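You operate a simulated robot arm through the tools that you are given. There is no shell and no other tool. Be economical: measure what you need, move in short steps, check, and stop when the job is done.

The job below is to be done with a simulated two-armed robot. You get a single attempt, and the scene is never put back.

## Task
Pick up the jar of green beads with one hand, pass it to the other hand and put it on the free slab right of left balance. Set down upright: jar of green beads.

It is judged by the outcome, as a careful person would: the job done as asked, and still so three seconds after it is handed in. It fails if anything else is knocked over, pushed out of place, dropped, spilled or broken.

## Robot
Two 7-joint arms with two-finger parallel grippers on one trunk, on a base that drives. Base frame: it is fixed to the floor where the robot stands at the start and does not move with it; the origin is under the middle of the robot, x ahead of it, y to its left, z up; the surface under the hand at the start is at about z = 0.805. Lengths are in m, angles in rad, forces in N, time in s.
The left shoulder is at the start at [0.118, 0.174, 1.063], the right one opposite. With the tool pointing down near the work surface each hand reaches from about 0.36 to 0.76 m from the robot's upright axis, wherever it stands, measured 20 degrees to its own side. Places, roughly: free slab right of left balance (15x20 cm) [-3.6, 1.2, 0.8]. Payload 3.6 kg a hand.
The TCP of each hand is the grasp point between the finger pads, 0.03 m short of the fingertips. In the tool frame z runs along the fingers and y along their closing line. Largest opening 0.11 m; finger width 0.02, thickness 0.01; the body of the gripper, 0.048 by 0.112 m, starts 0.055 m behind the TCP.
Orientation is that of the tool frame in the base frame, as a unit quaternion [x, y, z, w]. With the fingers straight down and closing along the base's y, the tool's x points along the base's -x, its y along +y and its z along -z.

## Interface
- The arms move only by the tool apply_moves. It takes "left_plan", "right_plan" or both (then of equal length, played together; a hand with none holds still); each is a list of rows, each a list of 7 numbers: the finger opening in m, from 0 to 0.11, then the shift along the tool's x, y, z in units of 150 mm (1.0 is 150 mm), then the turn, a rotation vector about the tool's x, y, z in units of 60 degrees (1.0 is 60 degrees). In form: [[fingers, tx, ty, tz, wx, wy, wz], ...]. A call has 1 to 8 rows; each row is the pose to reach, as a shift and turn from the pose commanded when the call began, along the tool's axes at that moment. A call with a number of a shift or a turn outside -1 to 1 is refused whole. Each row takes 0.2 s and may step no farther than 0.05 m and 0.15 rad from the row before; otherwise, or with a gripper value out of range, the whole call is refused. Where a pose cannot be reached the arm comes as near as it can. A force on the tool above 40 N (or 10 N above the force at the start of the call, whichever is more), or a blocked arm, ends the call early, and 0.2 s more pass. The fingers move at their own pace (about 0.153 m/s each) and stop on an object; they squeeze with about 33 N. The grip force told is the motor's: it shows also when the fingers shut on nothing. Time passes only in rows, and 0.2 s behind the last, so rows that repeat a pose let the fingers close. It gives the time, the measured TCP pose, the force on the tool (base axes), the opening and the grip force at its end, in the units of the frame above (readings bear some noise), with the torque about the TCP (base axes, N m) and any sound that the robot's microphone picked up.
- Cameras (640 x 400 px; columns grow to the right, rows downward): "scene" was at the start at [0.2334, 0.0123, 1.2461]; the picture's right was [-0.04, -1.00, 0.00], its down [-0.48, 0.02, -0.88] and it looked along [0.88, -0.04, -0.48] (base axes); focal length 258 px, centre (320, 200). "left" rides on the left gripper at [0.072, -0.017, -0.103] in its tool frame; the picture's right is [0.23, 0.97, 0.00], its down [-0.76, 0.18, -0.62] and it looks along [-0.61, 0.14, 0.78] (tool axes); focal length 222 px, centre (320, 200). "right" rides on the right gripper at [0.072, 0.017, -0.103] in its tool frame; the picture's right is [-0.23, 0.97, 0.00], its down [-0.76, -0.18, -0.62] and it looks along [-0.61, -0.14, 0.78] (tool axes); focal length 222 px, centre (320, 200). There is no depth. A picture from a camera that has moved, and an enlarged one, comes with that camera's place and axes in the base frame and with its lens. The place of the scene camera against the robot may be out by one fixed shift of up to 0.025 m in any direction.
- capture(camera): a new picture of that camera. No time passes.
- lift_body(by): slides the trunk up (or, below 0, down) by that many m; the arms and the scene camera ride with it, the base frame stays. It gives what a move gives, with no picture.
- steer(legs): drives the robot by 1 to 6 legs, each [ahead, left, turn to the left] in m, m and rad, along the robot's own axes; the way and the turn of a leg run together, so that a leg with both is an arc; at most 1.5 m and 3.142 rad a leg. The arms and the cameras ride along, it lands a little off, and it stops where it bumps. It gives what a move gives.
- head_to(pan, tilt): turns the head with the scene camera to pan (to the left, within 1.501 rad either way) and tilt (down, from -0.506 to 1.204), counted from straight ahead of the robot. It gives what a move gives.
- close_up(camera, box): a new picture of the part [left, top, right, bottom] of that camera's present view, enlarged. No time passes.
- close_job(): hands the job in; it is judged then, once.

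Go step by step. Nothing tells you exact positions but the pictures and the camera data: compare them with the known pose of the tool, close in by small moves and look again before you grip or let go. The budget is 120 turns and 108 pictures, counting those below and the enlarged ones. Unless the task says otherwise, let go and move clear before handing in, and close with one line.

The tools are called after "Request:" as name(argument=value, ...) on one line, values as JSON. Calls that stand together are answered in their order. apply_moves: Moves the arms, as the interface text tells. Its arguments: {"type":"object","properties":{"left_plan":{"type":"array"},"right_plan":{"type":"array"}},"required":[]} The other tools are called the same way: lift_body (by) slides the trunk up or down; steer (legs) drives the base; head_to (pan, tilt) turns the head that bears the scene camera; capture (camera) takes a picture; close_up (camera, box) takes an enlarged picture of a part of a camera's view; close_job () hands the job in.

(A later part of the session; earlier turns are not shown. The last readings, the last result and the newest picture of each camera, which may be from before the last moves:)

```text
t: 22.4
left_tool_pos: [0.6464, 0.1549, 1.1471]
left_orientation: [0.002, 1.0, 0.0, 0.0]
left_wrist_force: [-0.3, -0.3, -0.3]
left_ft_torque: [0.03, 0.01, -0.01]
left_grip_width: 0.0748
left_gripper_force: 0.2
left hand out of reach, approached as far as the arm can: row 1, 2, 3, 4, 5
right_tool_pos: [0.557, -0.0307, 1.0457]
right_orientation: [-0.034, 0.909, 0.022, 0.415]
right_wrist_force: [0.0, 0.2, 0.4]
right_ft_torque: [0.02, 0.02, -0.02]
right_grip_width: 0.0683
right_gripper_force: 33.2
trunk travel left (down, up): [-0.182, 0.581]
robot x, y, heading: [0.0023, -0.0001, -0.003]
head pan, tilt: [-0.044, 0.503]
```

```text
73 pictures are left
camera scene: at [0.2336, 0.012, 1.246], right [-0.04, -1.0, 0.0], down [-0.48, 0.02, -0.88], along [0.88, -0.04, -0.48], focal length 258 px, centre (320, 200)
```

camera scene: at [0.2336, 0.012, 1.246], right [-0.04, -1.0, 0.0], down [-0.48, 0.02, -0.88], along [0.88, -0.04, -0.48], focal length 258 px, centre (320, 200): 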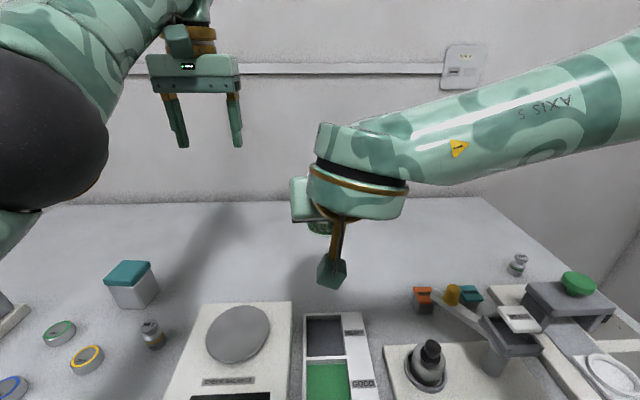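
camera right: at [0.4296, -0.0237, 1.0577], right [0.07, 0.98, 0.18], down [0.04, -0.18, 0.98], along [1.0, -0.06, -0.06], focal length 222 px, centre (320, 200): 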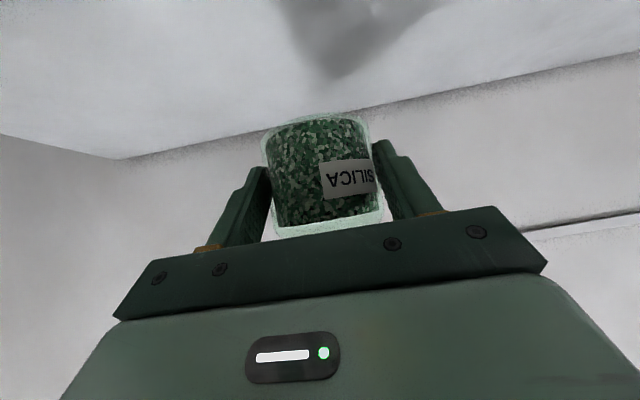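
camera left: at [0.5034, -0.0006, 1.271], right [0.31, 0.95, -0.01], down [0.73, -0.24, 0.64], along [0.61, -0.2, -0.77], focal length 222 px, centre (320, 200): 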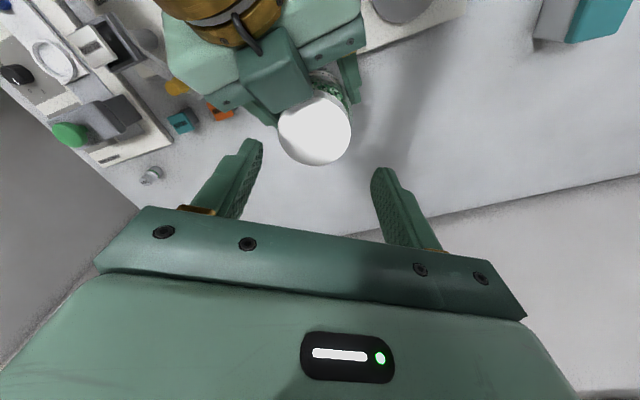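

Both hands are clear of each other. I'll bring both to a compact carrying position.

Request:
apply_moves(left_plan=[[0.075, 0.16, 0.12, 0.06, 0, 0, 0], [0.075, 0.33, 0.25, 0.12, 0, 0, 0], [0.075, 0.5, 0.38, 0.18, 0, 0, 0], [0.075, 0.67, 0.5, 0.24, 0, 0, 0], [0.075, 0.84, 0.63, 0.3, 0, 0, 0]], right_plan=[[0.0, 0.075, -0.16, -0.12, 0, 0, 0], [0.0, 0.15, -0.32, -0.24, 0, 0, 0], [0.0, 0.23, -0.49, -0.36, 0, 0, 0], [0.0, 0.3, -0.65, -0.48, 0, 0, 0], [0.0, 0.383, -0.814, -0.607, 0, 0, 0]])

Request:
capture(camera="scene")

Request:
capture(camera="right")

```text
t: 23.6
left_tool_pos: [0.6471, 0.1969, 1.1556]
left_orientation: [0.001, 1.0, 0.0, 0.001]
left_wrist_force: [0.1, -0.6, 0.7]
left_ft_torque: [0.01, 0.0, -0.01]
left_grip_width: 0.0749
left_gripper_force: 0.0
left hand out of reach, approached as far as the arm can: row 1, 2, 3, 4, 5
right_tool_pos: [0.461, -0.163, 1.0612]
right_orientation: [-0.034, 0.909, 0.022, 0.415]
right_wrist_force: [-0.8, -0.4, -2.0]
right_ft_torque: [0.03, 0.03, 0.04]
right_grip_width: 0.0685
right_gripper_force: 32.9
trunk travel left (down, up): [-0.182, 0.581]
robot x, y, heading: [-0.0012, -0.0015, 0.003]
head pan, tilt: [-0.044, 0.503]
```

```text
72 pictures are left
camera scene: at [0.2331, 0.011, 1.2461], right [-0.04, -1.0, 0.0], down [-0.48, 0.02, -0.88], along [0.88, -0.04, -0.48], focal length 258 px, centre (320, 200)
```

scene: 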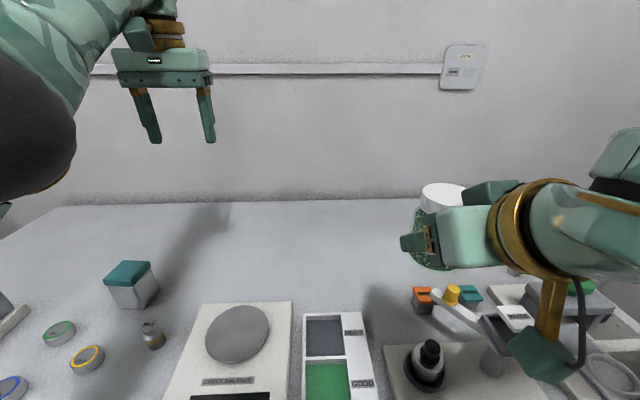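

```text
71 pictures are left
camera right: at [0.3335, -0.1555, 1.0719], right [0.07, 0.98, 0.18], down [0.04, -0.19, 0.98], along [1.0, -0.06, -0.05], focal length 222 px, centre (320, 200)
```

right: 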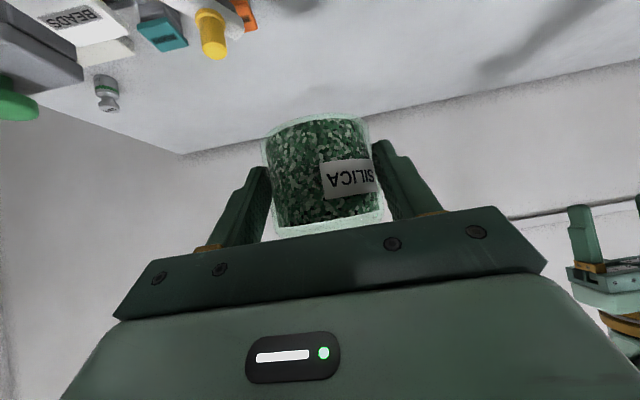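

The jar is held steadily in the right hand. The left arm is near a joint limit, so I'll lower it a bit and draw it left.

Request:
apply_moves(left_plan=[[0.075, 0, 0.1, 0.15, 0, 0, 0], [0.075, 0, 0.2, 0.35, 0, 0, 0], [0.075, 0.1, 0.3, 0.55, 0, 0, 0], [0.075, 0.3, 0.4, 0.6, 0, 0, 0], [0.075, 0.5, 0.5, 0.6, 0, 0, 0], [0.075, 0.7, 0.5, 0.5, 0, 0, 0]])

Request:
head_to(pan=1.5, tilt=0.3)

Request:
capture(camera="scene")

```text
t: 25.0
left_tool_pos: [0.6719, 0.2422, 1.1076]
left_orientation: [0.002, 1.0, 0.0, 0.0]
left_wrist_force: [0.1, -0.6, 0.6]
left_ft_torque: [0.01, 0.0, -0.02]
left_grip_width: 0.0749
left_gripper_force: 0.0
left hand out of reach, approached as far as the arm can: row 1, 2, 3, 4, 5, 6
right_tool_pos: [0.4611, -0.1612, 1.0604]
right_orientation: [-0.034, 0.909, 0.021, 0.415]
right_wrist_force: [-0.3, 1.1, -2.1]
right_ft_torque: [0.01, 0.02, -0.01]
right_grip_width: 0.0682
right_gripper_force: 33.2
trunk travel left (down, up): [-0.182, 0.581]
robot x, y, heading: [-0.0036, -0.0015, -0.004]
head pan, tilt: [-0.044, 0.503]
```

```text
t: 26.6
left_tool_pos: [0.6715, 0.2428, 1.1078]
left_orientation: [0.003, 1.0, 0.0, 0.0]
left_wrist_force: [1.4, -0.1, 0.0]
left_ft_torque: [-0.03, 0.0, 0.0]
left_grip_width: 0.0749
left_gripper_force: 0.1
right_tool_pos: [0.4613, -0.162, 1.062]
right_orientation: [-0.035, 0.909, 0.022, 0.415]
right_wrist_force: [-1.2, -0.1, -2.7]
right_ft_torque: [-0.03, 0.04, -0.01]
right_grip_width: 0.0686
right_gripper_force: 33.1
trunk travel left (down, up): [-0.182, 0.581]
robot x, y, heading: [-0.0024, -0.0002, 0.0]
head pan, tilt: [1.499, 0.3]
```

```text
70 pictures are left
camera scene: at [0.1495, 0.1092, 1.2648], right [1.0, -0.07, 0.0], down [-0.02, -0.29, -0.96], along [0.07, 0.95, -0.3], focal length 258 px, centre (320, 200)
```

scene: 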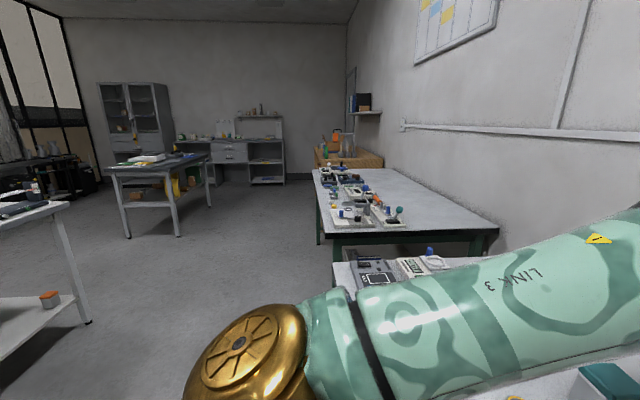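

I see the room to the left. I'll look to the right too before backing away from the table.

Request:
head_to(pan=-1.5, tilt=0.3)

Request:
capture(camera="scene")

```text
t: 29.2
left_tool_pos: [0.6719, 0.2421, 1.1087]
left_orientation: [0.001, 1.0, 0.0, 0.0]
left_wrist_force: [-0.1, 0.1, 0.4]
left_ft_torque: [0.03, 0.01, -0.02]
left_grip_width: 0.075
left_gripper_force: 0.1
right_tool_pos: [0.461, -0.1623, 1.0606]
right_orientation: [-0.034, 0.909, 0.021, 0.415]
right_wrist_force: [0.2, -0.6, -2.2]
right_ft_torque: [0.03, 0.05, 0.02]
right_grip_width: 0.0685
right_gripper_force: 32.5
trunk travel left (down, up): [-0.182, 0.581]
robot x, y, heading: [0.0022, -0.0002, 0.003]
head pan, tilt: [-1.499, 0.3]
```

```text
69 pictures are left
camera scene: at [0.1495, -0.0771, 1.2647], right [-1.0, -0.07, 0.0], down [-0.02, 0.29, -0.96], along [0.07, -0.95, -0.3], focal length 258 px, centre (320, 200)
```

scene: 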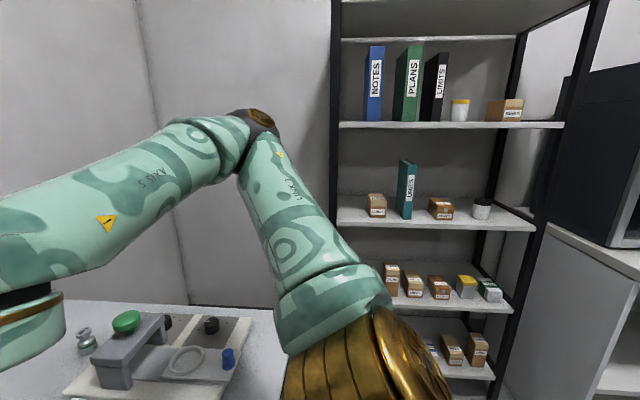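

There's a shelf on the right, open floor on the left. I'll back away with a slight leftward drift, then turn left and look.

Request:
steer(legs=[[-0.5, 0.15, 0]])

Request:
head_to(pan=1.5, tilt=0.3)

Request:
capture(camera="scene")

```text
t: 32.2
left_tool_pos: [0.1716, 0.3991, 1.109]
left_orientation: [-0.005, 1.0, 0.0, 0.002]
left_wrist_force: [0.2, -0.8, 0.2]
left_ft_torque: [-0.02, -0.01, 0.02]
left_grip_width: 0.0752
left_gripper_force: 0.1
right_tool_pos: [-0.0331, -0.0073, 1.061]
right_orientation: [-0.04, 0.909, 0.024, 0.415]
right_wrist_force: [-0.1, -0.4, -2.2]
right_ft_torque: [-0.08, 0.01, -0.01]
right_grip_width: 0.0686
right_gripper_force: 33.5
trunk travel left (down, up): [-0.182, 0.581]
robot x, y, heading: [-0.4951, 0.1493, 0.014]
head pan, tilt: [-1.499, 0.3]
```

```text
t: 34.9
left_tool_pos: [0.1718, 0.3993, 1.1079]
left_orientation: [-0.005, 1.0, 0.001, 0.0]
left_wrist_force: [-0.6, 0.8, 0.1]
left_ft_torque: [-0.03, 0.02, -0.03]
left_grip_width: 0.0749
left_gripper_force: 0.2
right_tool_pos: [-0.0315, -0.0079, 1.0612]
right_orientation: [-0.041, 0.909, 0.025, 0.414]
right_wrist_force: [-0.6, -0.4, -2.8]
right_ft_torque: [0.02, 0.04, -0.03]
right_grip_width: 0.0685
right_gripper_force: 32.6
trunk travel left (down, up): [-0.182, 0.581]
robot x, y, heading: [-0.4996, 0.1507, 0.011]
head pan, tilt: [1.499, 0.3]
```

```text
68 pictures are left
camera scene: at [-0.3477, 0.2581, 1.2648], right [1.0, -0.06, 0.0], down [-0.02, -0.3, -0.96], along [0.05, 0.95, -0.3], focal length 258 px, centre (320, 200)
```

scene: 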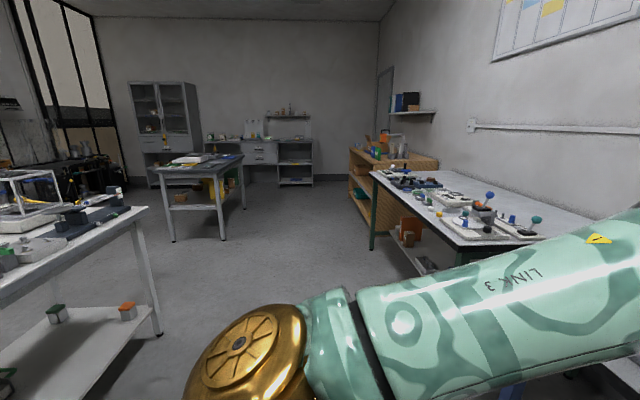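

A bench with equipment, its right end at about x = −1.25, starts at roughly y = 1.05. I'll turn left 90° to look along it.

Request:
steer(legs=[[0, 0, 1.57]])

Request:
head_to(pan=0.9, tilt=0.25)

Request:
capture(camera="scene")

```text
t: 39.0
left_tool_pos: [-0.7304, 0.8215, 1.1078]
left_orientation: [-0.702, 0.712, 0.0, 0.001]
left_wrist_force: [-0.7, 1.0, 0.6]
left_ft_torque: [0.0, 0.0, 0.0]
left_grip_width: 0.0751
left_gripper_force: 0.1
right_tool_pos: [-0.3277, 0.6055, 1.0604]
right_orientation: [0.663, -0.623, -0.306, -0.28]
right_wrist_force: [0.4, 0.5, -2.8]
right_ft_torque: [-0.04, 0.01, 0.02]
right_grip_width: 0.0684
right_gripper_force: 33.1
trunk travel left (down, up): [-0.182, 0.581]
robot x, y, heading: [-0.497, 0.1478, 1.561]
head pan, tilt: [1.499, 0.3]
```

```text
t: 40.0
left_tool_pos: [-0.729, 0.8216, 1.1094]
left_orientation: [-0.702, 0.712, -0.001, 0.0]
left_wrist_force: [0.4, 0.9, -0.8]
left_ft_torque: [-0.02, 0.01, 0.02]
left_grip_width: 0.0753
left_gripper_force: 0.0
right_tool_pos: [-0.3284, 0.6058, 1.0611]
right_orientation: [0.663, -0.623, -0.306, -0.281]
right_wrist_force: [0.3, -0.2, -1.9]
right_ft_torque: [-0.05, 0.01, -0.03]
right_grip_width: 0.0683
right_gripper_force: 32.7
trunk travel left (down, up): [-0.182, 0.581]
robot x, y, heading: [-0.4985, 0.1462, 1.555]
head pan, tilt: [0.901, 0.25]
```

```text
67 pictures are left
camera scene: at [-0.561, 0.3592, 1.2694], right [0.63, 0.78, 0.0], down [0.19, -0.16, -0.97], along [-0.75, 0.61, -0.25], focal length 258 px, centre (320, 200)
```

scene: 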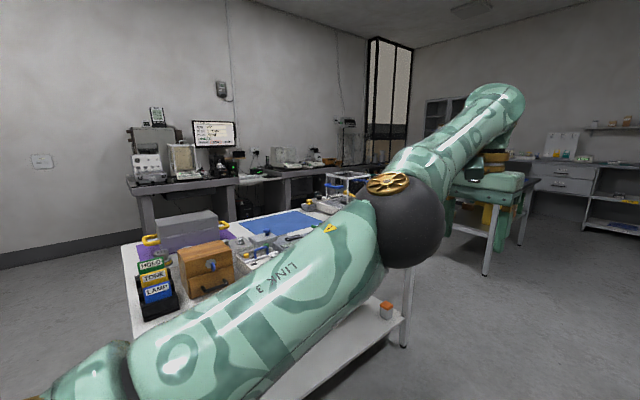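

The wall bench with the balances runs along the far wall (x ≈ −3.2 and beyond); an island table occupies roughly x −1.9…−1.25, y 0.35…1.66. I'll go round it: back to y ≈ −0.3, turn to face −x, and look.

Request:
steer(legs=[[-0.45, 0, 0], [0, 0, 1.58]])

Request:
head_to(pan=0.0, tilt=0.25)

Request:
capture(camera="scene")

```text
t: 46.6
left_tool_pos: [-1.1689, -0.5557, 1.1082]
left_orientation: [1.0, 0.004, 0.0, 0.0]
left_wrist_force: [-0.3, -0.5, 0.7]
left_ft_torque: [-0.03, 0.02, 0.01]
left_grip_width: 0.0748
left_gripper_force: 0.1
right_tool_pos: [-0.9631, -0.1481, 1.0613]
right_orientation: [0.909, 0.038, -0.415, 0.023]
right_wrist_force: [0.5, -0.4, -2.2]
right_ft_torque: [0.0, -0.04, 0.0]
right_grip_width: 0.0681
right_gripper_force: 32.8
trunk travel left (down, up): [-0.182, 0.581]
robot x, y, heading: [-0.5004, -0.306, -3.133]
head pan, tilt: [0.901, 0.25]
```

```text
t: 47.8
left_tool_pos: [-1.1686, -0.5532, 1.1083]
left_orientation: [1.0, 0.003, 0.001, 0.0]
left_wrist_force: [-0.4, 0.1, 0.0]
left_ft_torque: [0.01, -0.02, 0.0]
left_grip_width: 0.0751
left_gripper_force: 0.1
right_tool_pos: [-0.9638, -0.1471, 1.0603]
right_orientation: [0.909, 0.039, -0.415, 0.023]
right_wrist_force: [0.7, -0.6, -2.7]
right_ft_torque: [-0.01, -0.03, -0.04]
right_grip_width: 0.068
right_gripper_force: 33.1
trunk travel left (down, up): [-0.182, 0.581]
robot x, y, heading: [-0.4963, -0.3059, -3.13]
head pan, tilt: [0.0, 0.25]
```

```text
66 pictures are left
camera scene: at [-0.7249, -0.2907, 1.2694], right [-0.01, 1.0, 0.0], down [0.25, 0.0, -0.97], along [-0.97, -0.01, -0.25], focal length 258 px, centre (320, 200)
```

scene: 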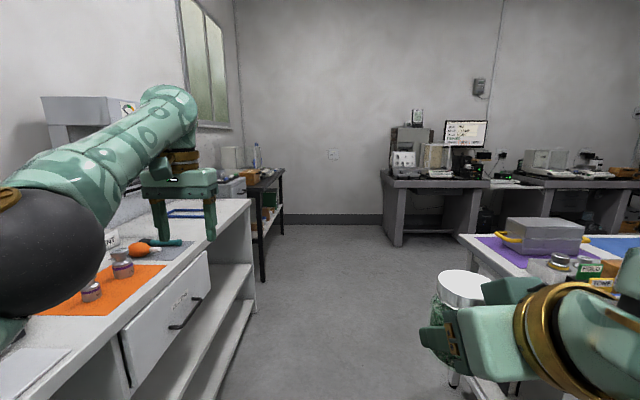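

I now see the bench: left balance (glass draft shield) near y ≈ 1.0, monitor behind, another balance farther right. I'll drive along the corridor to x ≈ −2.2.

Request:
steer(legs=[[1.0, -0.04, 0]])

Request:
capture(camera="scene")

```text
t: 52.9
left_tool_pos: [-2.1364, -0.5671, 1.107]
left_orientation: [1.0, 0.022, 0.0, 0.001]
left_wrist_force: [-0.4, -0.3, -0.3]
left_ft_torque: [0.01, 0.03, 0.0]
left_grip_width: 0.0751
left_gripper_force: 0.0
right_tool_pos: [-1.944, -0.1542, 1.0592]
right_orientation: [0.908, 0.055, -0.415, 0.031]
right_wrist_force: [-0.4, -0.5, -2.2]
right_ft_torque: [0.03, -0.06, -0.04]
right_grip_width: 0.068
right_gripper_force: 33.5
trunk travel left (down, up): [-0.182, 0.581]
robot x, y, heading: [-1.4693, -0.2939, -3.095]
head pan, tilt: [0.0, 0.25]
```

```text
65 pictures are left
camera scene: at [-1.7013, -0.2883, 1.2693], right [-0.05, 1.0, 0.0], down [0.25, 0.01, -0.97], along [-0.97, -0.05, -0.25], focal length 258 px, centre (320, 200)
```

scene: 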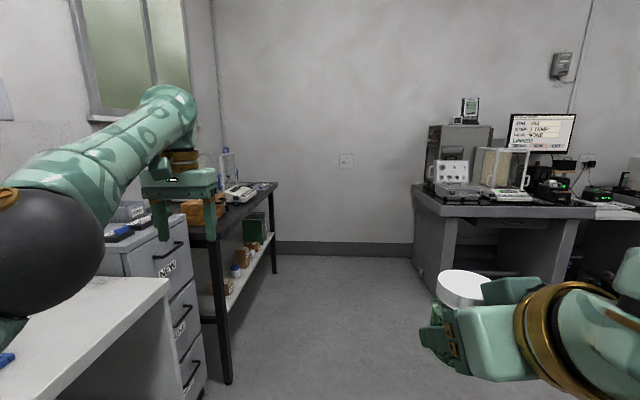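

Request:
steer(legs=[[0.85, 0, -0.046], [0, -0.7, 0]])

Request:
capture(camera="scene")

```text
t: 60.6
left_tool_pos: [-2.9654, 0.1041, 1.1075]
left_orientation: [1.0, 0.01, 0.0, -0.001]
left_wrist_force: [-0.5, 0.6, 0.2]
left_ft_torque: [0.0, 0.0, -0.01]
left_grip_width: 0.0751
left_gripper_force: 0.0
right_tool_pos: [-2.7668, 0.5126, 1.0606]
right_orientation: [0.908, 0.045, -0.415, 0.026]
right_wrist_force: [0.5, 1.4, -2.1]
right_ft_torque: [0.01, -0.06, 0.01]
right_grip_width: 0.0679
right_gripper_force: 33.4
trunk travel left (down, up): [-0.182, 0.581]
robot x, y, heading: [-2.2977, 0.3625, -3.116]
head pan, tilt: [0.0, 0.25]
```

```text
64 pictures are left
camera scene: at [-2.5261, 0.3726, 1.2694], right [-0.02, 1.0, 0.0], down [0.25, 0.01, -0.97], along [-0.97, -0.02, -0.25], focal length 258 px, centre (320, 200)
```

scene: 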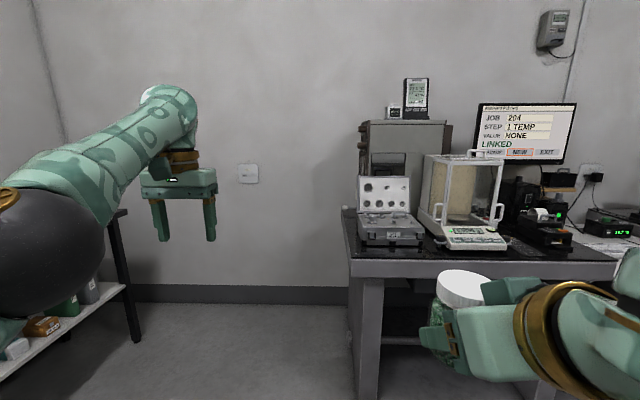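

Request:
steer(legs=[[0, -0.7, -0.025]])

Request:
head_to(pan=0.0, tilt=0.45)

Request:
capture(camera="scene")

```text
t: 64.4
left_tool_pos: [-2.9807, 0.824, 1.1085]
left_orientation: [1.0, -0.002, 0.0, 0.0]
left_wrist_force: [0.5, -0.1, -0.3]
left_ft_torque: [-0.02, 0.01, 0.04]
left_grip_width: 0.0751
left_gripper_force: 0.1
right_tool_pos: [-2.7711, 1.2275, 1.0605]
right_orientation: [0.909, 0.033, -0.415, 0.021]
right_wrist_force: [-0.4, 0.4, -2.3]
right_ft_torque: [-0.04, -0.04, 0.0]
right_grip_width: 0.0679
right_gripper_force: 33.4
trunk travel left (down, up): [-0.182, 0.581]
robot x, y, heading: [-2.3102, 1.0668, 3.142]
head pan, tilt: [0.0, 0.25]
```

```text
t: 65.1
left_tool_pos: [-2.9813, 0.8228, 1.109]
left_orientation: [1.0, -0.003, 0.0, 0.0]
left_wrist_force: [-0.8, 0.3, -0.4]
left_ft_torque: [-0.01, -0.01, 0.0]
left_grip_width: 0.0749
left_gripper_force: 0.1
right_tool_pos: [-2.7696, 1.2258, 1.0605]
right_orientation: [0.909, 0.033, -0.416, 0.021]
right_wrist_force: [0.0, 0.1, -2.8]
right_ft_torque: [0.0, -0.02, 0.03]
right_grip_width: 0.0681
right_gripper_force: 33.4
trunk travel left (down, up): [-0.182, 0.581]
robot x, y, heading: [-2.3127, 1.0674, 3.139]
head pan, tilt: [0.0, 0.45]
```

```text
63 pictures are left
camera scene: at [-2.5326, 1.081, 1.2508], right [0.0, 1.0, 0.0], down [0.44, 0.0, -0.9], along [-0.9, 0.0, -0.44], focal length 258 px, centre (320, 200)
```

scene: 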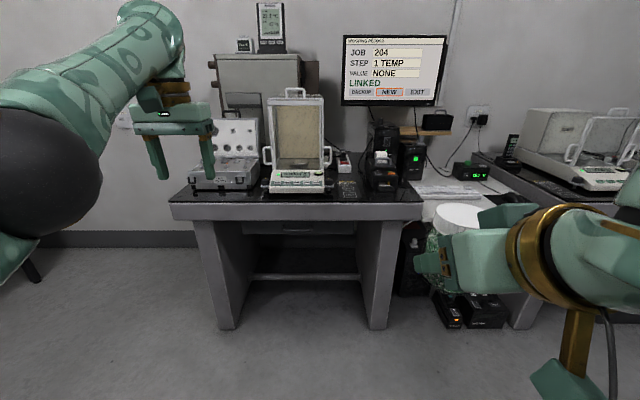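

The bench is in view: the left balance sits in the middle, and the free area seems just right of it. Zooming in.

Request:
close_up(camera="scene", box=[255, 120, 445, 240])

```text
3.33 times, centred on (350, 180) of scene
camera zoom: at [-2.5326, 1.081, 1.2508], right [0.0, 1.0, 0.0], down [0.44, 0.0, -0.9], along [-0.9, 0.0, -0.44], focal length 859 px, centre (220, 267)
```

zoom: 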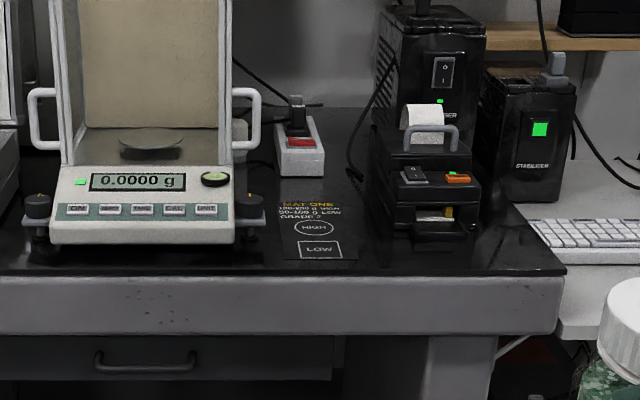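

The mat between balance and printer, centred near [-3.57, 1.21], is the free slab. Before going closer, the left arm must be tucked in so it doesn't hit the case or balance. I'll lower it here in front of the bench and draw it in.

Request:
apply_moves(left_plan=[[0.075, 0, 0, 0.25, 0, 0, 0], [0.075, 0, 0, 0.5, 0, 0, 0], [0.075, 0, 0, 0.75, 0, 0, 0], [0.075, 0, 0, 1.0, 0, 0, 0], [0.075, 0.2, 0, 1.0, 0, 0, 0], [0.075, 0.5, 0, 1.0, 0, 0, 0], [0.075, 0.8, 0, 1.0, 0, 0, 0]])

Request:
capture(camera="scene")

```text
t: 66.7
left_tool_pos: [-3.02, 0.8468, 0.9662]
left_orientation: [1.0, -0.004, 0.0, 0.0]
left_wrist_force: [-0.6, 0.2, 0.6]
left_ft_torque: [0.03, -0.02, 0.02]
left_grip_width: 0.0751
left_gripper_force: 0.0
left hand out of reach, approached as far as the arm can: row 1, 2, 3, 4, 5, 6, 7
right_tool_pos: [-2.7695, 1.2267, 1.0611]
right_orientation: [0.909, 0.033, -0.415, 0.021]
right_wrist_force: [0.3, 0.1, -2.1]
right_ft_torque: [0.0, -0.01, 0.0]
right_grip_width: 0.0678
right_gripper_force: 33.3
trunk travel left (down, up): [-0.182, 0.581]
robot x, y, heading: [-2.3059, 1.0637, 3.14]
head pan, tilt: [0.0, 0.45]
```

```text
61 pictures are left
camera scene: at [-2.5325, 1.0809, 1.2508], right [0.0, 1.0, 0.0], down [0.44, 0.0, -0.9], along [-0.9, 0.0, -0.44], focal length 258 px, centre (320, 200)
```

scene: 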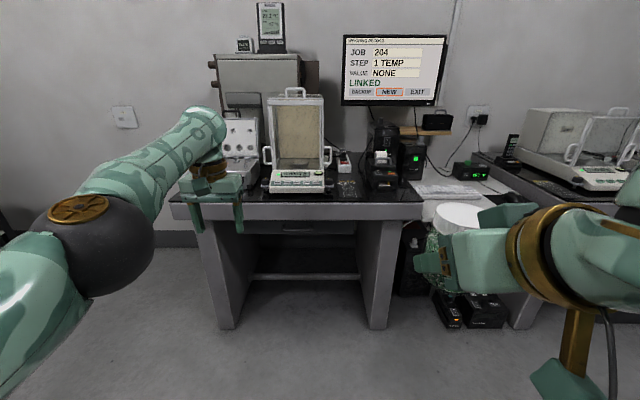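

The left arm seems stuck on one joint; pitching the hand forward as I draw it back should free it.

Request:
apply_moves(left_plan=[[0.075, 0.05, 0, -0.05, 0, -0.13, 0], [0.075, 0.15, 0, -0.1, 0, -0.26, 0], [0.075, 0.3, 0, -0.15, 0, -0.4, 0], [0.075, 0.5, 0.05, -0.2, 0, -0.53, 0], [0.075, 0.7, 0.1, -0.25, 0, -0.66, 0], [0.075, 0.9, 0.15, -0.3, 0, -0.8, 0], [0.075, 1.0, 0.2, -0.35, 0, -0.9, 0]])

Request:
capture(camera="scene")

```text
t: 68.3
left_tool_pos: [-3.1141, 1.0778, 1.072]
left_orientation: [0.891, -0.003, -0.454, -0.001]
left_wrist_force: [0.8, 0.9, 0.7]
left_ft_torque: [0.0, -0.01, 0.05]
left_grip_width: 0.0748
left_gripper_force: 0.1
left hand out of reach, approached as far as the arm can: row 1, 2, 3, 4, 5, 6, 7
right_tool_pos: [-2.7692, 1.229, 1.0604]
right_orientation: [0.909, 0.033, -0.415, 0.022]
right_wrist_force: [-0.1, 1.0, -2.7]
right_ft_torque: [-0.05, -0.04, 0.07]
right_grip_width: 0.0683
right_gripper_force: 33.0
trunk travel left (down, up): [-0.182, 0.581]
robot x, y, heading: [-2.3097, 1.0642, 3.135]
head pan, tilt: [0.0, 0.45]
```

```text
60 pictures are left
camera scene: at [-2.5323, 1.0834, 1.2508], right [0.0, 1.0, 0.0], down [0.44, 0.0, -0.9], along [-0.9, 0.0, -0.44], focal length 258 px, centre (320, 200)
```

scene: 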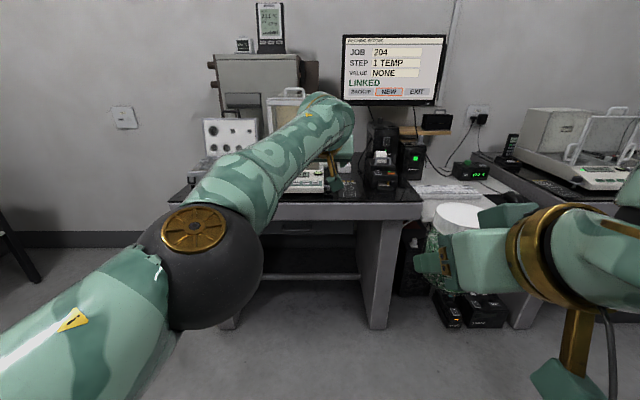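

That swung the wrong way. I'll try a plain sideways move to the left to see how the arm responds.

Request:
apply_moves(left_plan=[[0.075, 0, 0.25, 0, 0, 0, 0], [0.075, 0, 0.5, 0, 0, 0, 0], [0.075, 0, 0.75, 0, 0, 0, 0], [0.075, 0, 1.0, 0, 0, 0, 0], [0.075, 0, 1.0, 0, 0, 0, 0]])

```text
t: 69.5
left_tool_pos: [-3.114, 1.0751, 1.0731]
left_orientation: [0.891, -0.002, -0.454, -0.001]
left_wrist_force: [-0.1, 0.0, 0.9]
left_ft_torque: [-0.03, 0.01, 0.0]
left_grip_width: 0.075
left_gripper_force: 0.1
left hand out of reach, approached as far as the arm can: row 1, 2, 3, 4, 5
right_tool_pos: [-2.7693, 1.2269, 1.0602]
right_orientation: [0.909, 0.034, -0.415, 0.022]
right_wrist_force: [0.2, 0.8, -2.1]
right_ft_torque: [0.0, -0.04, -0.02]
right_grip_width: 0.0678
right_gripper_force: 33.0
trunk travel left (down, up): [-0.182, 0.581]
robot x, y, heading: [-2.3095, 1.0621, 3.141]
head pan, tilt: [0.0, 0.45]
```

Request:
apply_moves(left_plan=[[0.075, -0.02, 0.25, 0.02, -0.04, 0, -0.03], [0.075, -0.04, 0.5, 0.05, -0.08, 0, -0.06], [0.075, -0.06, 0.75, 0.08, -0.12, 0, -0.09], [0.075, -0.08, 0.98, 0.11, -0.162, 0, -0.118]])

Request:
capture(camera="left")

```text
t: 70.5
left_tool_pos: [-3.1447, 0.9293, 1.0913]
left_orientation: [0.886, 0.092, -0.452, 0.046]
left_wrist_force: [0.6, -0.4, -0.7]
left_ft_torque: [0.0, 0.01, -0.04]
left_grip_width: 0.0749
left_gripper_force: 0.1
left hand out of reach, approached as far as the arm can: row 1, 2, 3, 4
right_tool_pos: [-2.7689, 1.2261, 1.0599]
right_orientation: [0.909, 0.034, -0.415, 0.021]
right_wrist_force: [0.8, 0.6, -2.5]
right_ft_torque: [-0.01, 0.01, -0.04]
right_grip_width: 0.0681
right_gripper_force: 33.0
trunk travel left (down, up): [-0.182, 0.581]
robot x, y, heading: [-2.3082, 1.0671, 3.135]
head pan, tilt: [0.0, 0.45]
```

```text
59 pictures are left
camera left: at [-3.0246, 0.9721, 1.095], right [0.33, -0.93, -0.19], down [0.09, -0.16, 0.98], along [-0.94, -0.34, 0.03], focal length 222 px, centre (320, 200)
```

left: 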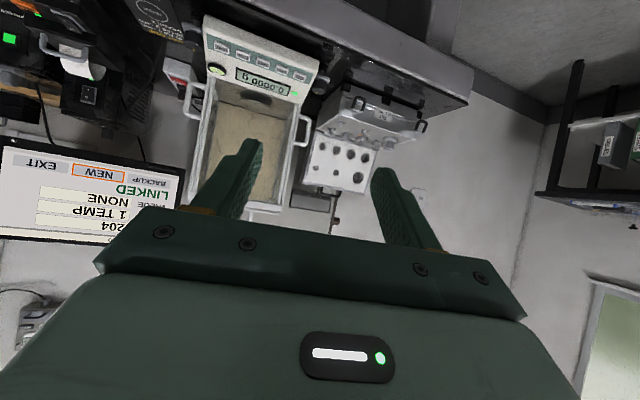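

Sweeping the arm as a whole about its shoulder works. I'll keep sweeping it left in equal steps until it points sideways, clear of the bench.

Request:
apply_moves(left_plan=[[0.075, -0.02, 0.25, 0.03, -0.04, 0, -0.03], [0.075, -0.04, 0.5, 0.06, -0.08, 0, -0.06], [0.075, -0.065, 0.75, 0.09, -0.12, 0, -0.09], [0.075, -0.089, 0.992, 0.123, -0.162, 0, -0.118]])

Request:
apply_moves(left_plan=[[0.075, -0.02, 0.25, 0.03, -0.04, 0, -0.03], [0.075, -0.04, 0.5, 0.06, -0.08, 0, -0.06], [0.075, -0.065, 0.75, 0.09, -0.12, 0, -0.09], [0.075, -0.089, 0.992, 0.123, -0.162, 0, -0.118]])

Request:
apply_moves(left_plan=[[0.075, -0.02, 0.25, 0.03, -0.04, 0, -0.03], [0.075, -0.04, 0.5, 0.06, -0.08, 0, -0.06], [0.075, -0.065, 0.75, 0.09, -0.12, 0, -0.09], [0.075, -0.089, 0.992, 0.123, -0.162, 0, -0.118]])

Request:
capture(camera="scene")

```text
t: 71.5
left_tool_pos: [-3.1499, 0.78, 1.0974]
left_orientation: [0.872, 0.184, -0.444, 0.094]
left_wrist_force: [-0.1, -0.8, -0.6]
left_ft_torque: [0.0, 0.02, -0.05]
left_grip_width: 0.0749
left_gripper_force: 0.0
left hand out of reach, approached as far as the arm can: row 1, 2, 3, 4
right_tool_pos: [-2.7704, 1.2259, 1.0593]
right_orientation: [0.909, 0.033, -0.414, 0.021]
right_wrist_force: [-0.7, -0.1, -2.1]
right_ft_torque: [-0.02, -0.04, -0.01]
right_grip_width: 0.0677
right_gripper_force: 32.7
trunk travel left (down, up): [-0.182, 0.581]
robot x, y, heading: [-2.3052, 1.0629, 3.138]
head pan, tilt: [0.0, 0.45]
```

```text
t: 72.5
left_tool_pos: [-3.125, 0.6351, 1.1024]
left_orientation: [0.848, 0.274, -0.432, 0.139]
left_wrist_force: [0.7, -0.3, 0.9]
left_ft_torque: [0.02, 0.01, -0.02]
left_grip_width: 0.0752
left_gripper_force: 0.2
left hand out of reach, approached as far as the arm can: row 1, 2, 3, 4
right_tool_pos: [-2.7701, 1.2255, 1.0605]
right_orientation: [0.909, 0.033, -0.415, 0.02]
right_wrist_force: [-0.7, 0.3, -2.9]
right_ft_torque: [-0.01, 0.01, -0.02]
right_grip_width: 0.0678
right_gripper_force: 33.3
trunk travel left (down, up): [-0.182, 0.581]
robot x, y, heading: [-2.3113, 1.0644, 3.14]
head pan, tilt: [0.0, 0.45]
```

```text
t: 73.5
left_tool_pos: [-3.0701, 0.4936, 1.1031]
left_orientation: [0.815, 0.361, -0.415, 0.183]
left_wrist_force: [-0.3, 0.4, 0.3]
left_ft_torque: [-0.01, 0.03, -0.05]
left_grip_width: 0.0749
left_gripper_force: 0.0
left hand out of reach, approached as far as the arm can: row 1, 2, 3, 4
right_tool_pos: [-2.7698, 1.2253, 1.0596]
right_orientation: [0.909, 0.034, -0.415, 0.02]
right_wrist_force: [0.7, -0.3, -2.7]
right_ft_torque: [-0.03, -0.04, -0.01]
right_grip_width: 0.068
right_gripper_force: 33.4
trunk travel left (down, up): [-0.182, 0.581]
robot x, y, heading: [-2.3048, 1.0669, 3.138]
head pan, tilt: [0.0, 0.45]
```

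```text
58 pictures are left
camera scene: at [-2.5324, 1.0804, 1.2508], right [0.0, 1.0, 0.0], down [0.44, 0.0, -0.9], along [-0.9, 0.0, -0.44], focal length 258 px, centre (320, 200)
```

scene: 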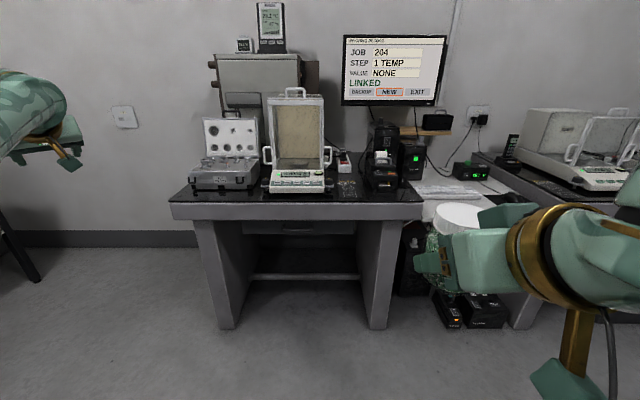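

Working well. Four more steps.

Request:
apply_moves(left_plan=[[0.075, -0.01, 0.25, 0.015, -0.04, 0, -0.03], [0.075, -0.02, 0.5, 0.03, -0.08, 0, -0.06], [0.075, -0.03, 0.75, 0.045, -0.12, 0, -0.09], [0.075, -0.045, 0.992, 0.06, -0.162, 0, -0.118]])

Request:
apply_moves(left_plan=[[0.075, -0.01, 0.25, 0.015, -0.04, 0, -0.03], [0.075, -0.02, 0.5, 0.03, -0.08, 0, -0.06], [0.075, -0.03, 0.75, 0.045, -0.12, 0, -0.09], [0.075, -0.045, 0.992, 0.06, -0.162, 0, -0.118]])

Request:
apply_moves(left_plan=[[0.075, -0.01, 0.25, 0.015, -0.04, 0, -0.03], [0.075, -0.02, 0.5, 0.03, -0.08, 0, -0.06], [0.075, -0.03, 0.75, 0.045, -0.12, 0, -0.09], [0.075, -0.045, 0.992, 0.06, -0.162, 0, -0.118]])

Request:
apply_moves(left_plan=[[0.075, -0.01, 0.25, 0.015, -0.04, 0, -0.03], [0.075, -0.02, 0.5, 0.03, -0.08, 0, -0.06], [0.075, -0.03, 0.75, 0.045, -0.12, 0, -0.09], [0.075, -0.045, 0.992, 0.06, -0.162, 0, -0.118]])

```text
t: 74.5
left_tool_pos: [-2.9896, 0.3716, 1.1109]
left_orientation: [0.772, 0.446, -0.393, 0.226]
left_wrist_force: [0.5, 0.3, 0.1]
left_ft_torque: [0.03, 0.02, 0.03]
left_grip_width: 0.0755
left_gripper_force: 0.0
left hand out of reach, approached as far as the arm can: row 1, 2, 3, 4
right_tool_pos: [-2.7705, 1.2265, 1.0602]
right_orientation: [0.909, 0.034, -0.415, 0.02]
right_wrist_force: [0.5, -0.5, -2.1]
right_ft_torque: [0.0, -0.04, 0.04]
right_grip_width: 0.0675
right_gripper_force: 32.7
trunk travel left (down, up): [-0.182, 0.581]
robot x, y, heading: [-2.3078, 1.063, 3.145]
head pan, tilt: [0.0, 0.45]
```

```text
t: 75.5
left_tool_pos: [-2.882, 0.2685, 1.1181]
left_orientation: [0.721, 0.525, -0.366, 0.266]
left_wrist_force: [0.0, 0.4, -0.3]
left_ft_torque: [-0.02, 0.01, 0.0]
left_grip_width: 0.0751
left_gripper_force: 0.0
left hand out of reach, approached as far as the arm can: row 1, 2, 3, 4
right_tool_pos: [-2.7685, 1.2265, 1.0611]
right_orientation: [0.909, 0.033, -0.415, 0.021]
right_wrist_force: [0.7, -0.2, -1.6]
right_ft_torque: [0.03, -0.08, 0.01]
right_grip_width: 0.0679
right_gripper_force: 34.0
trunk travel left (down, up): [-0.182, 0.581]
robot x, y, heading: [-2.3129, 1.0616, 3.14]
head pan, tilt: [0.0, 0.45]
```

```text
t: 76.5
left_tool_pos: [-2.762, 0.192, 1.1247]
left_orientation: [0.663, 0.597, -0.336, 0.302]
left_wrist_force: [-0.7, 0.0, -0.7]
left_ft_torque: [0.01, 0.03, -0.03]
left_grip_width: 0.0751
left_gripper_force: 0.1
left hand out of reach, approached as far as the arm can: row 1, 2, 3, 4
right_tool_pos: [-2.7687, 1.2257, 1.0608]
right_orientation: [0.909, 0.033, -0.415, 0.021]
right_wrist_force: [-0.5, -0.8, -1.8]
right_ft_torque: [0.01, -0.03, 0.0]
right_grip_width: 0.0679
right_gripper_force: 32.7
trunk travel left (down, up): [-0.182, 0.581]
robot x, y, heading: [-2.3062, 1.0643, 3.14]
head pan, tilt: [0.0, 0.45]
```

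```text
t: 77.5
left_tool_pos: [-2.6242, 0.1401, 1.1372]
left_orientation: [0.597, 0.663, -0.304, 0.336]
left_wrist_force: [-0.3, -0.3, 0.6]
left_ft_torque: [-0.01, 0.03, 0.0]
left_grip_width: 0.0752
left_gripper_force: 0.1
left hand out of reach, approached as far as the arm can: row 1, 2, 3, 4
right_tool_pos: [-2.7691, 1.2254, 1.0608]
right_orientation: [0.909, 0.032, -0.415, 0.02]
right_wrist_force: [0.4, 0.2, -2.5]
right_ft_torque: [0.02, -0.07, 0.02]
right_grip_width: 0.068
right_gripper_force: 33.0
trunk travel left (down, up): [-0.182, 0.581]
robot x, y, heading: [-2.3076, 1.0653, 3.139]
head pan, tilt: [0.0, 0.45]
```

The left arm is now out to the side. I'll drive closer to the bench in two steps and look.

Request:
steer(legs=[[0.42, 0.06, 0]])

Request:
head_to(pan=-0.25, tilt=0.5)

Request:
capture(camera="scene")

```text
t: 80.1
left_tool_pos: [-3.044, 0.0829, 1.1354]
left_orientation: [0.599, 0.661, -0.304, 0.334]
left_wrist_force: [-0.4, 0.0, 0.1]
left_ft_torque: [0.0, -0.02, 0.05]
left_grip_width: 0.0749
left_gripper_force: 0.0
right_tool_pos: [-3.1834, 1.1695, 1.0596]
right_orientation: [0.909, 0.032, -0.414, 0.02]
right_wrist_force: [-0.2, 0.7, -2.1]
right_ft_torque: [-0.02, -0.05, 0.01]
right_grip_width: 0.0676
right_gripper_force: 33.0
trunk travel left (down, up): [-0.182, 0.581]
robot x, y, heading: [-2.7234, 1.0083, 3.138]
head pan, tilt: [0.0, 0.45]
```

```text
t: 80.9
left_tool_pos: [-3.0419, 0.0827, 1.1353]
left_orientation: [0.597, 0.662, -0.303, 0.335]
left_wrist_force: [0.1, -0.1, 0.3]
left_ft_torque: [-0.01, -0.02, 0.04]
left_grip_width: 0.0752
left_gripper_force: 0.1
right_tool_pos: [-3.1821, 1.1695, 1.0604]
right_orientation: [0.909, 0.032, -0.416, 0.021]
right_wrist_force: [-0.4, 0.4, -2.2]
right_ft_torque: [-0.04, -0.05, 0.02]
right_grip_width: 0.0679
right_gripper_force: 33.1
trunk travel left (down, up): [-0.182, 0.581]
robot x, y, heading: [-2.7222, 1.0, 3.131]
head pan, tilt: [-0.25, 0.499]
```

```text
57 pictures are left
camera scene: at [-2.9417, 1.0453, 1.2463], right [0.25, 0.97, 0.0], down [0.46, -0.12, -0.88], along [-0.85, 0.22, -0.48], focal length 258 px, centre (320, 200)
```

scene: 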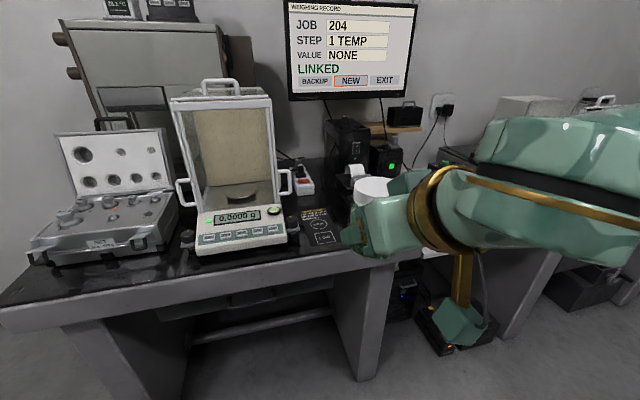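

Request:
close_up(camera="scene", box=[260, 140, 380, 270])

```text
3.08 times, centred on (320, 205) of scene
camera zoom: at [-2.9417, 1.0453, 1.2463], right [0.25, 0.97, 0.0], down [0.46, -0.12, -0.88], along [-0.85, 0.22, -0.48], focal length 793 px, centre (320, 185)
```

zoom: 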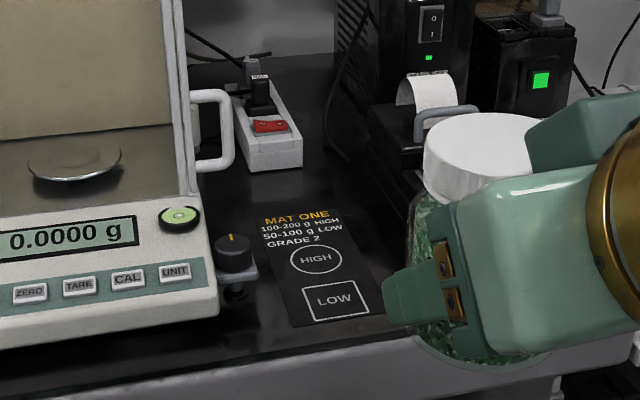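

The mat ("MAT ONE") sits just right of the balance; its "HIGH" circle is about [-3.567, 1.22] after correcting for the camera's known offset. The balance's foot knob is close on the left, so I'll angle the robot slightly left and position it a bit to the right.

Request:
steer(legs=[[0.136, -0.186, 0], [0, 0, 0.18]])

Request:
head_to(pan=-0.15, tilt=0.6)

Request:
capture(camera="scene")

Request:
capture(camera="right")

```text
t: 83.3
left_tool_pos: [-3.0009, 0.2226, 1.1351]
left_orientation: [0.534, 0.715, -0.271, 0.361]
left_wrist_force: [0.2, -0.4, -0.5]
left_ft_torque: [-0.01, 0.0, -0.02]
left_grip_width: 0.0749
left_gripper_force: 0.0
right_tool_pos: [-3.3395, 1.2661, 1.0608]
right_orientation: [0.902, 0.116, -0.411, 0.058]
right_wrist_force: [0.1, -0.5, -1.5]
right_ft_torque: [0.02, -0.07, -0.03]
right_grip_width: 0.068
right_gripper_force: 33.0
trunk travel left (down, up): [-0.182, 0.581]
robot x, y, heading: [-2.858, 1.1903, -2.96]
head pan, tilt: [-0.25, 0.499]
```

```text
t: 84.0
left_tool_pos: [-3.0012, 0.2233, 1.1366]
left_orientation: [0.534, 0.715, -0.271, 0.362]
left_wrist_force: [0.1, -0.1, 0.0]
left_ft_torque: [-0.03, -0.01, 0.01]
left_grip_width: 0.0749
left_gripper_force: 0.1
right_tool_pos: [-3.3395, 1.2661, 1.0594]
right_orientation: [0.902, 0.117, -0.411, 0.059]
right_wrist_force: [0.4, 0.6, -2.7]
right_ft_torque: [0.03, -0.03, -0.03]
right_grip_width: 0.0681
right_gripper_force: 33.5
trunk travel left (down, up): [-0.182, 0.581]
robot x, y, heading: [-2.8581, 1.1911, -2.954]
head pan, tilt: [-0.15, 0.6]
```

```text
55 pictures are left
camera scene: at [-3.0755, 1.1787, 1.2373], right [-0.03, 1.0, 0.0], down [0.56, 0.02, -0.82], along [-0.82, -0.03, -0.57], focal length 258 px, centre (320, 200)
```

scene: 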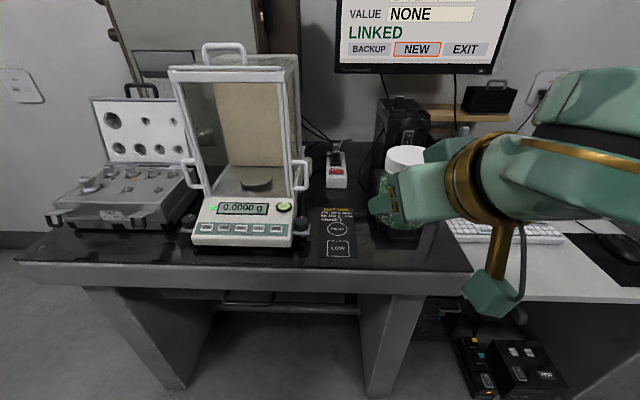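

```text
54 pictures are left
camera right: at [-3.2152, 1.2824, 1.0717], right [0.11, -0.98, 0.18], down [-0.08, 0.17, 0.98], along [-0.99, -0.12, -0.06], focal length 222 px, centre (320, 200)
```

right: 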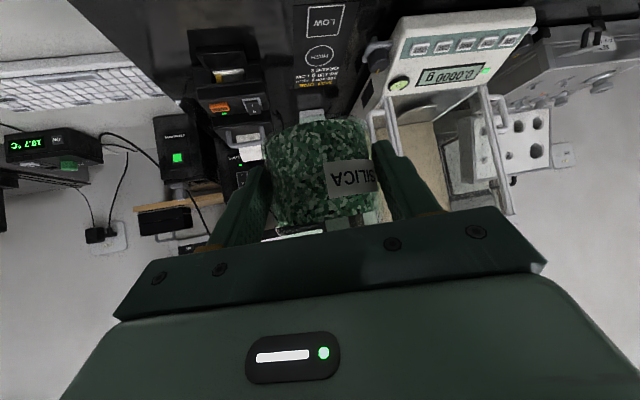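

The wrist camera and the scene camera (corrected in base axes) agree: the HIGH circle is at about [-3.584, 1.190], with free space y 1.12–1.285 between knob and printer. I'll move the jar over it in two horizontal moves, staying high.

Request:
apply_moves(right_plan=[[0.0, -0.15, 0.008, 0.17, 0, 0, 0], [0.0, -0.3, 0.016, 0.34, 0, 0, 0], [0.0, -0.45, 0.025, 0.52, 0, 0, 0], [0.0, -0.593, 0.033, 0.685, 0, 0, 0], [0.0, -0.593, 0.033, 0.685, 0, 0, 0]])

Request:
capture(camera="right")

Request:
capture(camera="scene")

```text
t: 85.2
left_tool_pos: [-3.0009, 0.2227, 1.136]
left_orientation: [0.533, 0.715, -0.271, 0.362]
left_wrist_force: [-0.4, -0.2, 0.6]
left_ft_torque: [-0.03, 0.0, -0.01]
left_grip_width: 0.075
left_gripper_force: 0.1
right_tool_pos: [-3.4697, 1.2266, 1.0616]
right_orientation: [0.902, 0.116, -0.411, 0.058]
right_wrist_force: [-0.2, -0.3, -2.8]
right_ft_torque: [0.0, -0.08, -0.02]
right_grip_width: 0.0681
right_gripper_force: 32.9
trunk travel left (down, up): [-0.182, 0.581]
robot x, y, heading: [-2.8572, 1.1887, -2.964]
head pan, tilt: [-0.15, 0.6]
```

```text
53 pictures are left
camera right: at [-3.3442, 1.244, 1.0728], right [0.11, -0.98, 0.18], down [-0.07, 0.17, 0.98], along [-0.99, -0.12, -0.05], focal length 222 px, centre (320, 200)
```

right: 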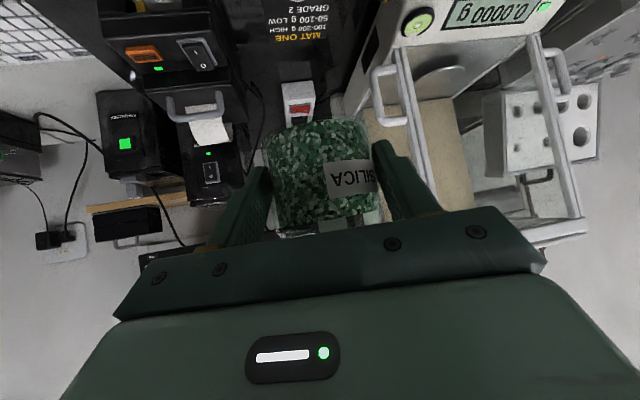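

```text
52 pictures are left
camera scene: at [-3.0752, 1.1788, 1.2373], right [-0.03, 1.0, 0.0], down [0.57, 0.02, -0.82], along [-0.82, -0.03, -0.57], focal length 258 px, centre (320, 200)
```

scene: 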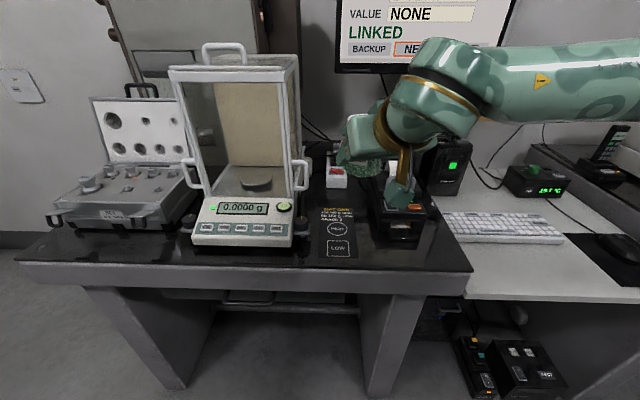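

Request:
close_up(camera="scene", box=[270, 150, 440, 270])

```text
3.33 times, centred on (355, 210) of scene
camera zoom: at [-3.0752, 1.1788, 1.2373], right [-0.03, 1.0, 0.0], down [0.57, 0.02, -0.82], along [-0.82, -0.03, -0.57], focal length 859 px, centre (203, 167)
```

zoom: 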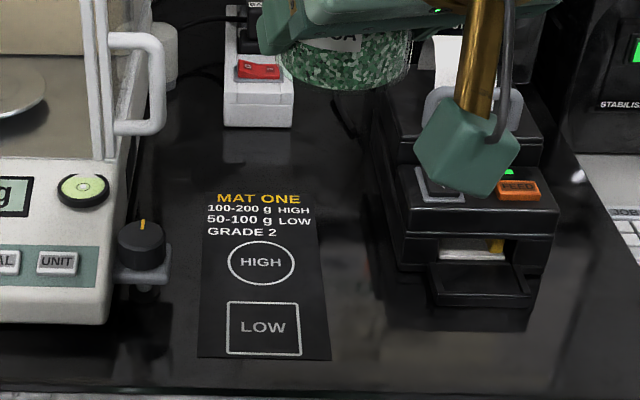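

Clearances: knob bracket edge y ≈ 1.12, printer y ≈ 1.29, so a jar centre at [-3.585, 1.195] fits well. I'll finish the horizontal move.

Request:
apply_moves(right_plan=[[0.0, -0.16, 0.001, 0.18, 0, 0, 0], [0.0, -0.32, 0.002, 0.36, 0, 0, 0], [0.0, -0.471, 0.004, 0.543, 0, 0, 0], [0.0, -0.471, 0.004, 0.543, 0, 0, 0]])

Request:
close_up(camera="scene", box=[250, 100, 450, 260])

```text
t: 86.2
left_tool_pos: [-3.0008, 0.2244, 1.1358]
left_orientation: [0.534, 0.715, -0.272, 0.361]
left_wrist_force: [0.1, 0.1, -0.2]
left_ft_torque: [0.0, 0.01, 0.01]
left_grip_width: 0.0748
left_gripper_force: 0.0
right_tool_pos: [-3.5736, 1.1963, 1.0609]
right_orientation: [0.902, 0.117, -0.412, 0.059]
right_wrist_force: [0.0, -0.5, -2.6]
right_ft_torque: [-0.01, -0.03, 0.04]
right_grip_width: 0.0679
right_gripper_force: 32.9
trunk travel left (down, up): [-0.182, 0.581]
robot x, y, heading: [-2.856, 1.1934, -2.96]
head pan, tilt: [-0.15, 0.6]
```

```text
2.50 times, centred on (350, 180) of scene
camera zoom: at [-3.0752, 1.179, 1.2374], right [-0.03, 1.0, 0.0], down [0.57, 0.02, -0.82], along [-0.82, -0.03, -0.57], focal length 644 px, centre (245, 250)
```

zoom: 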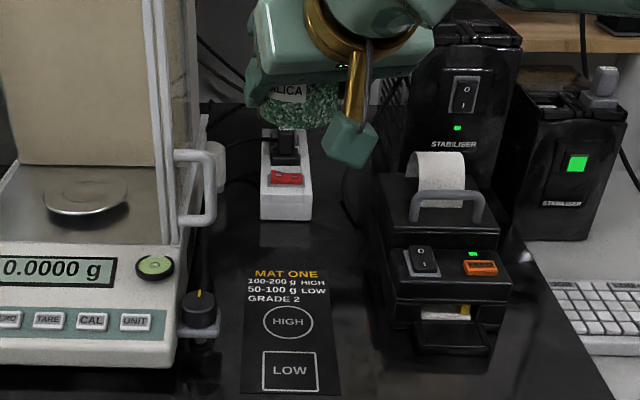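

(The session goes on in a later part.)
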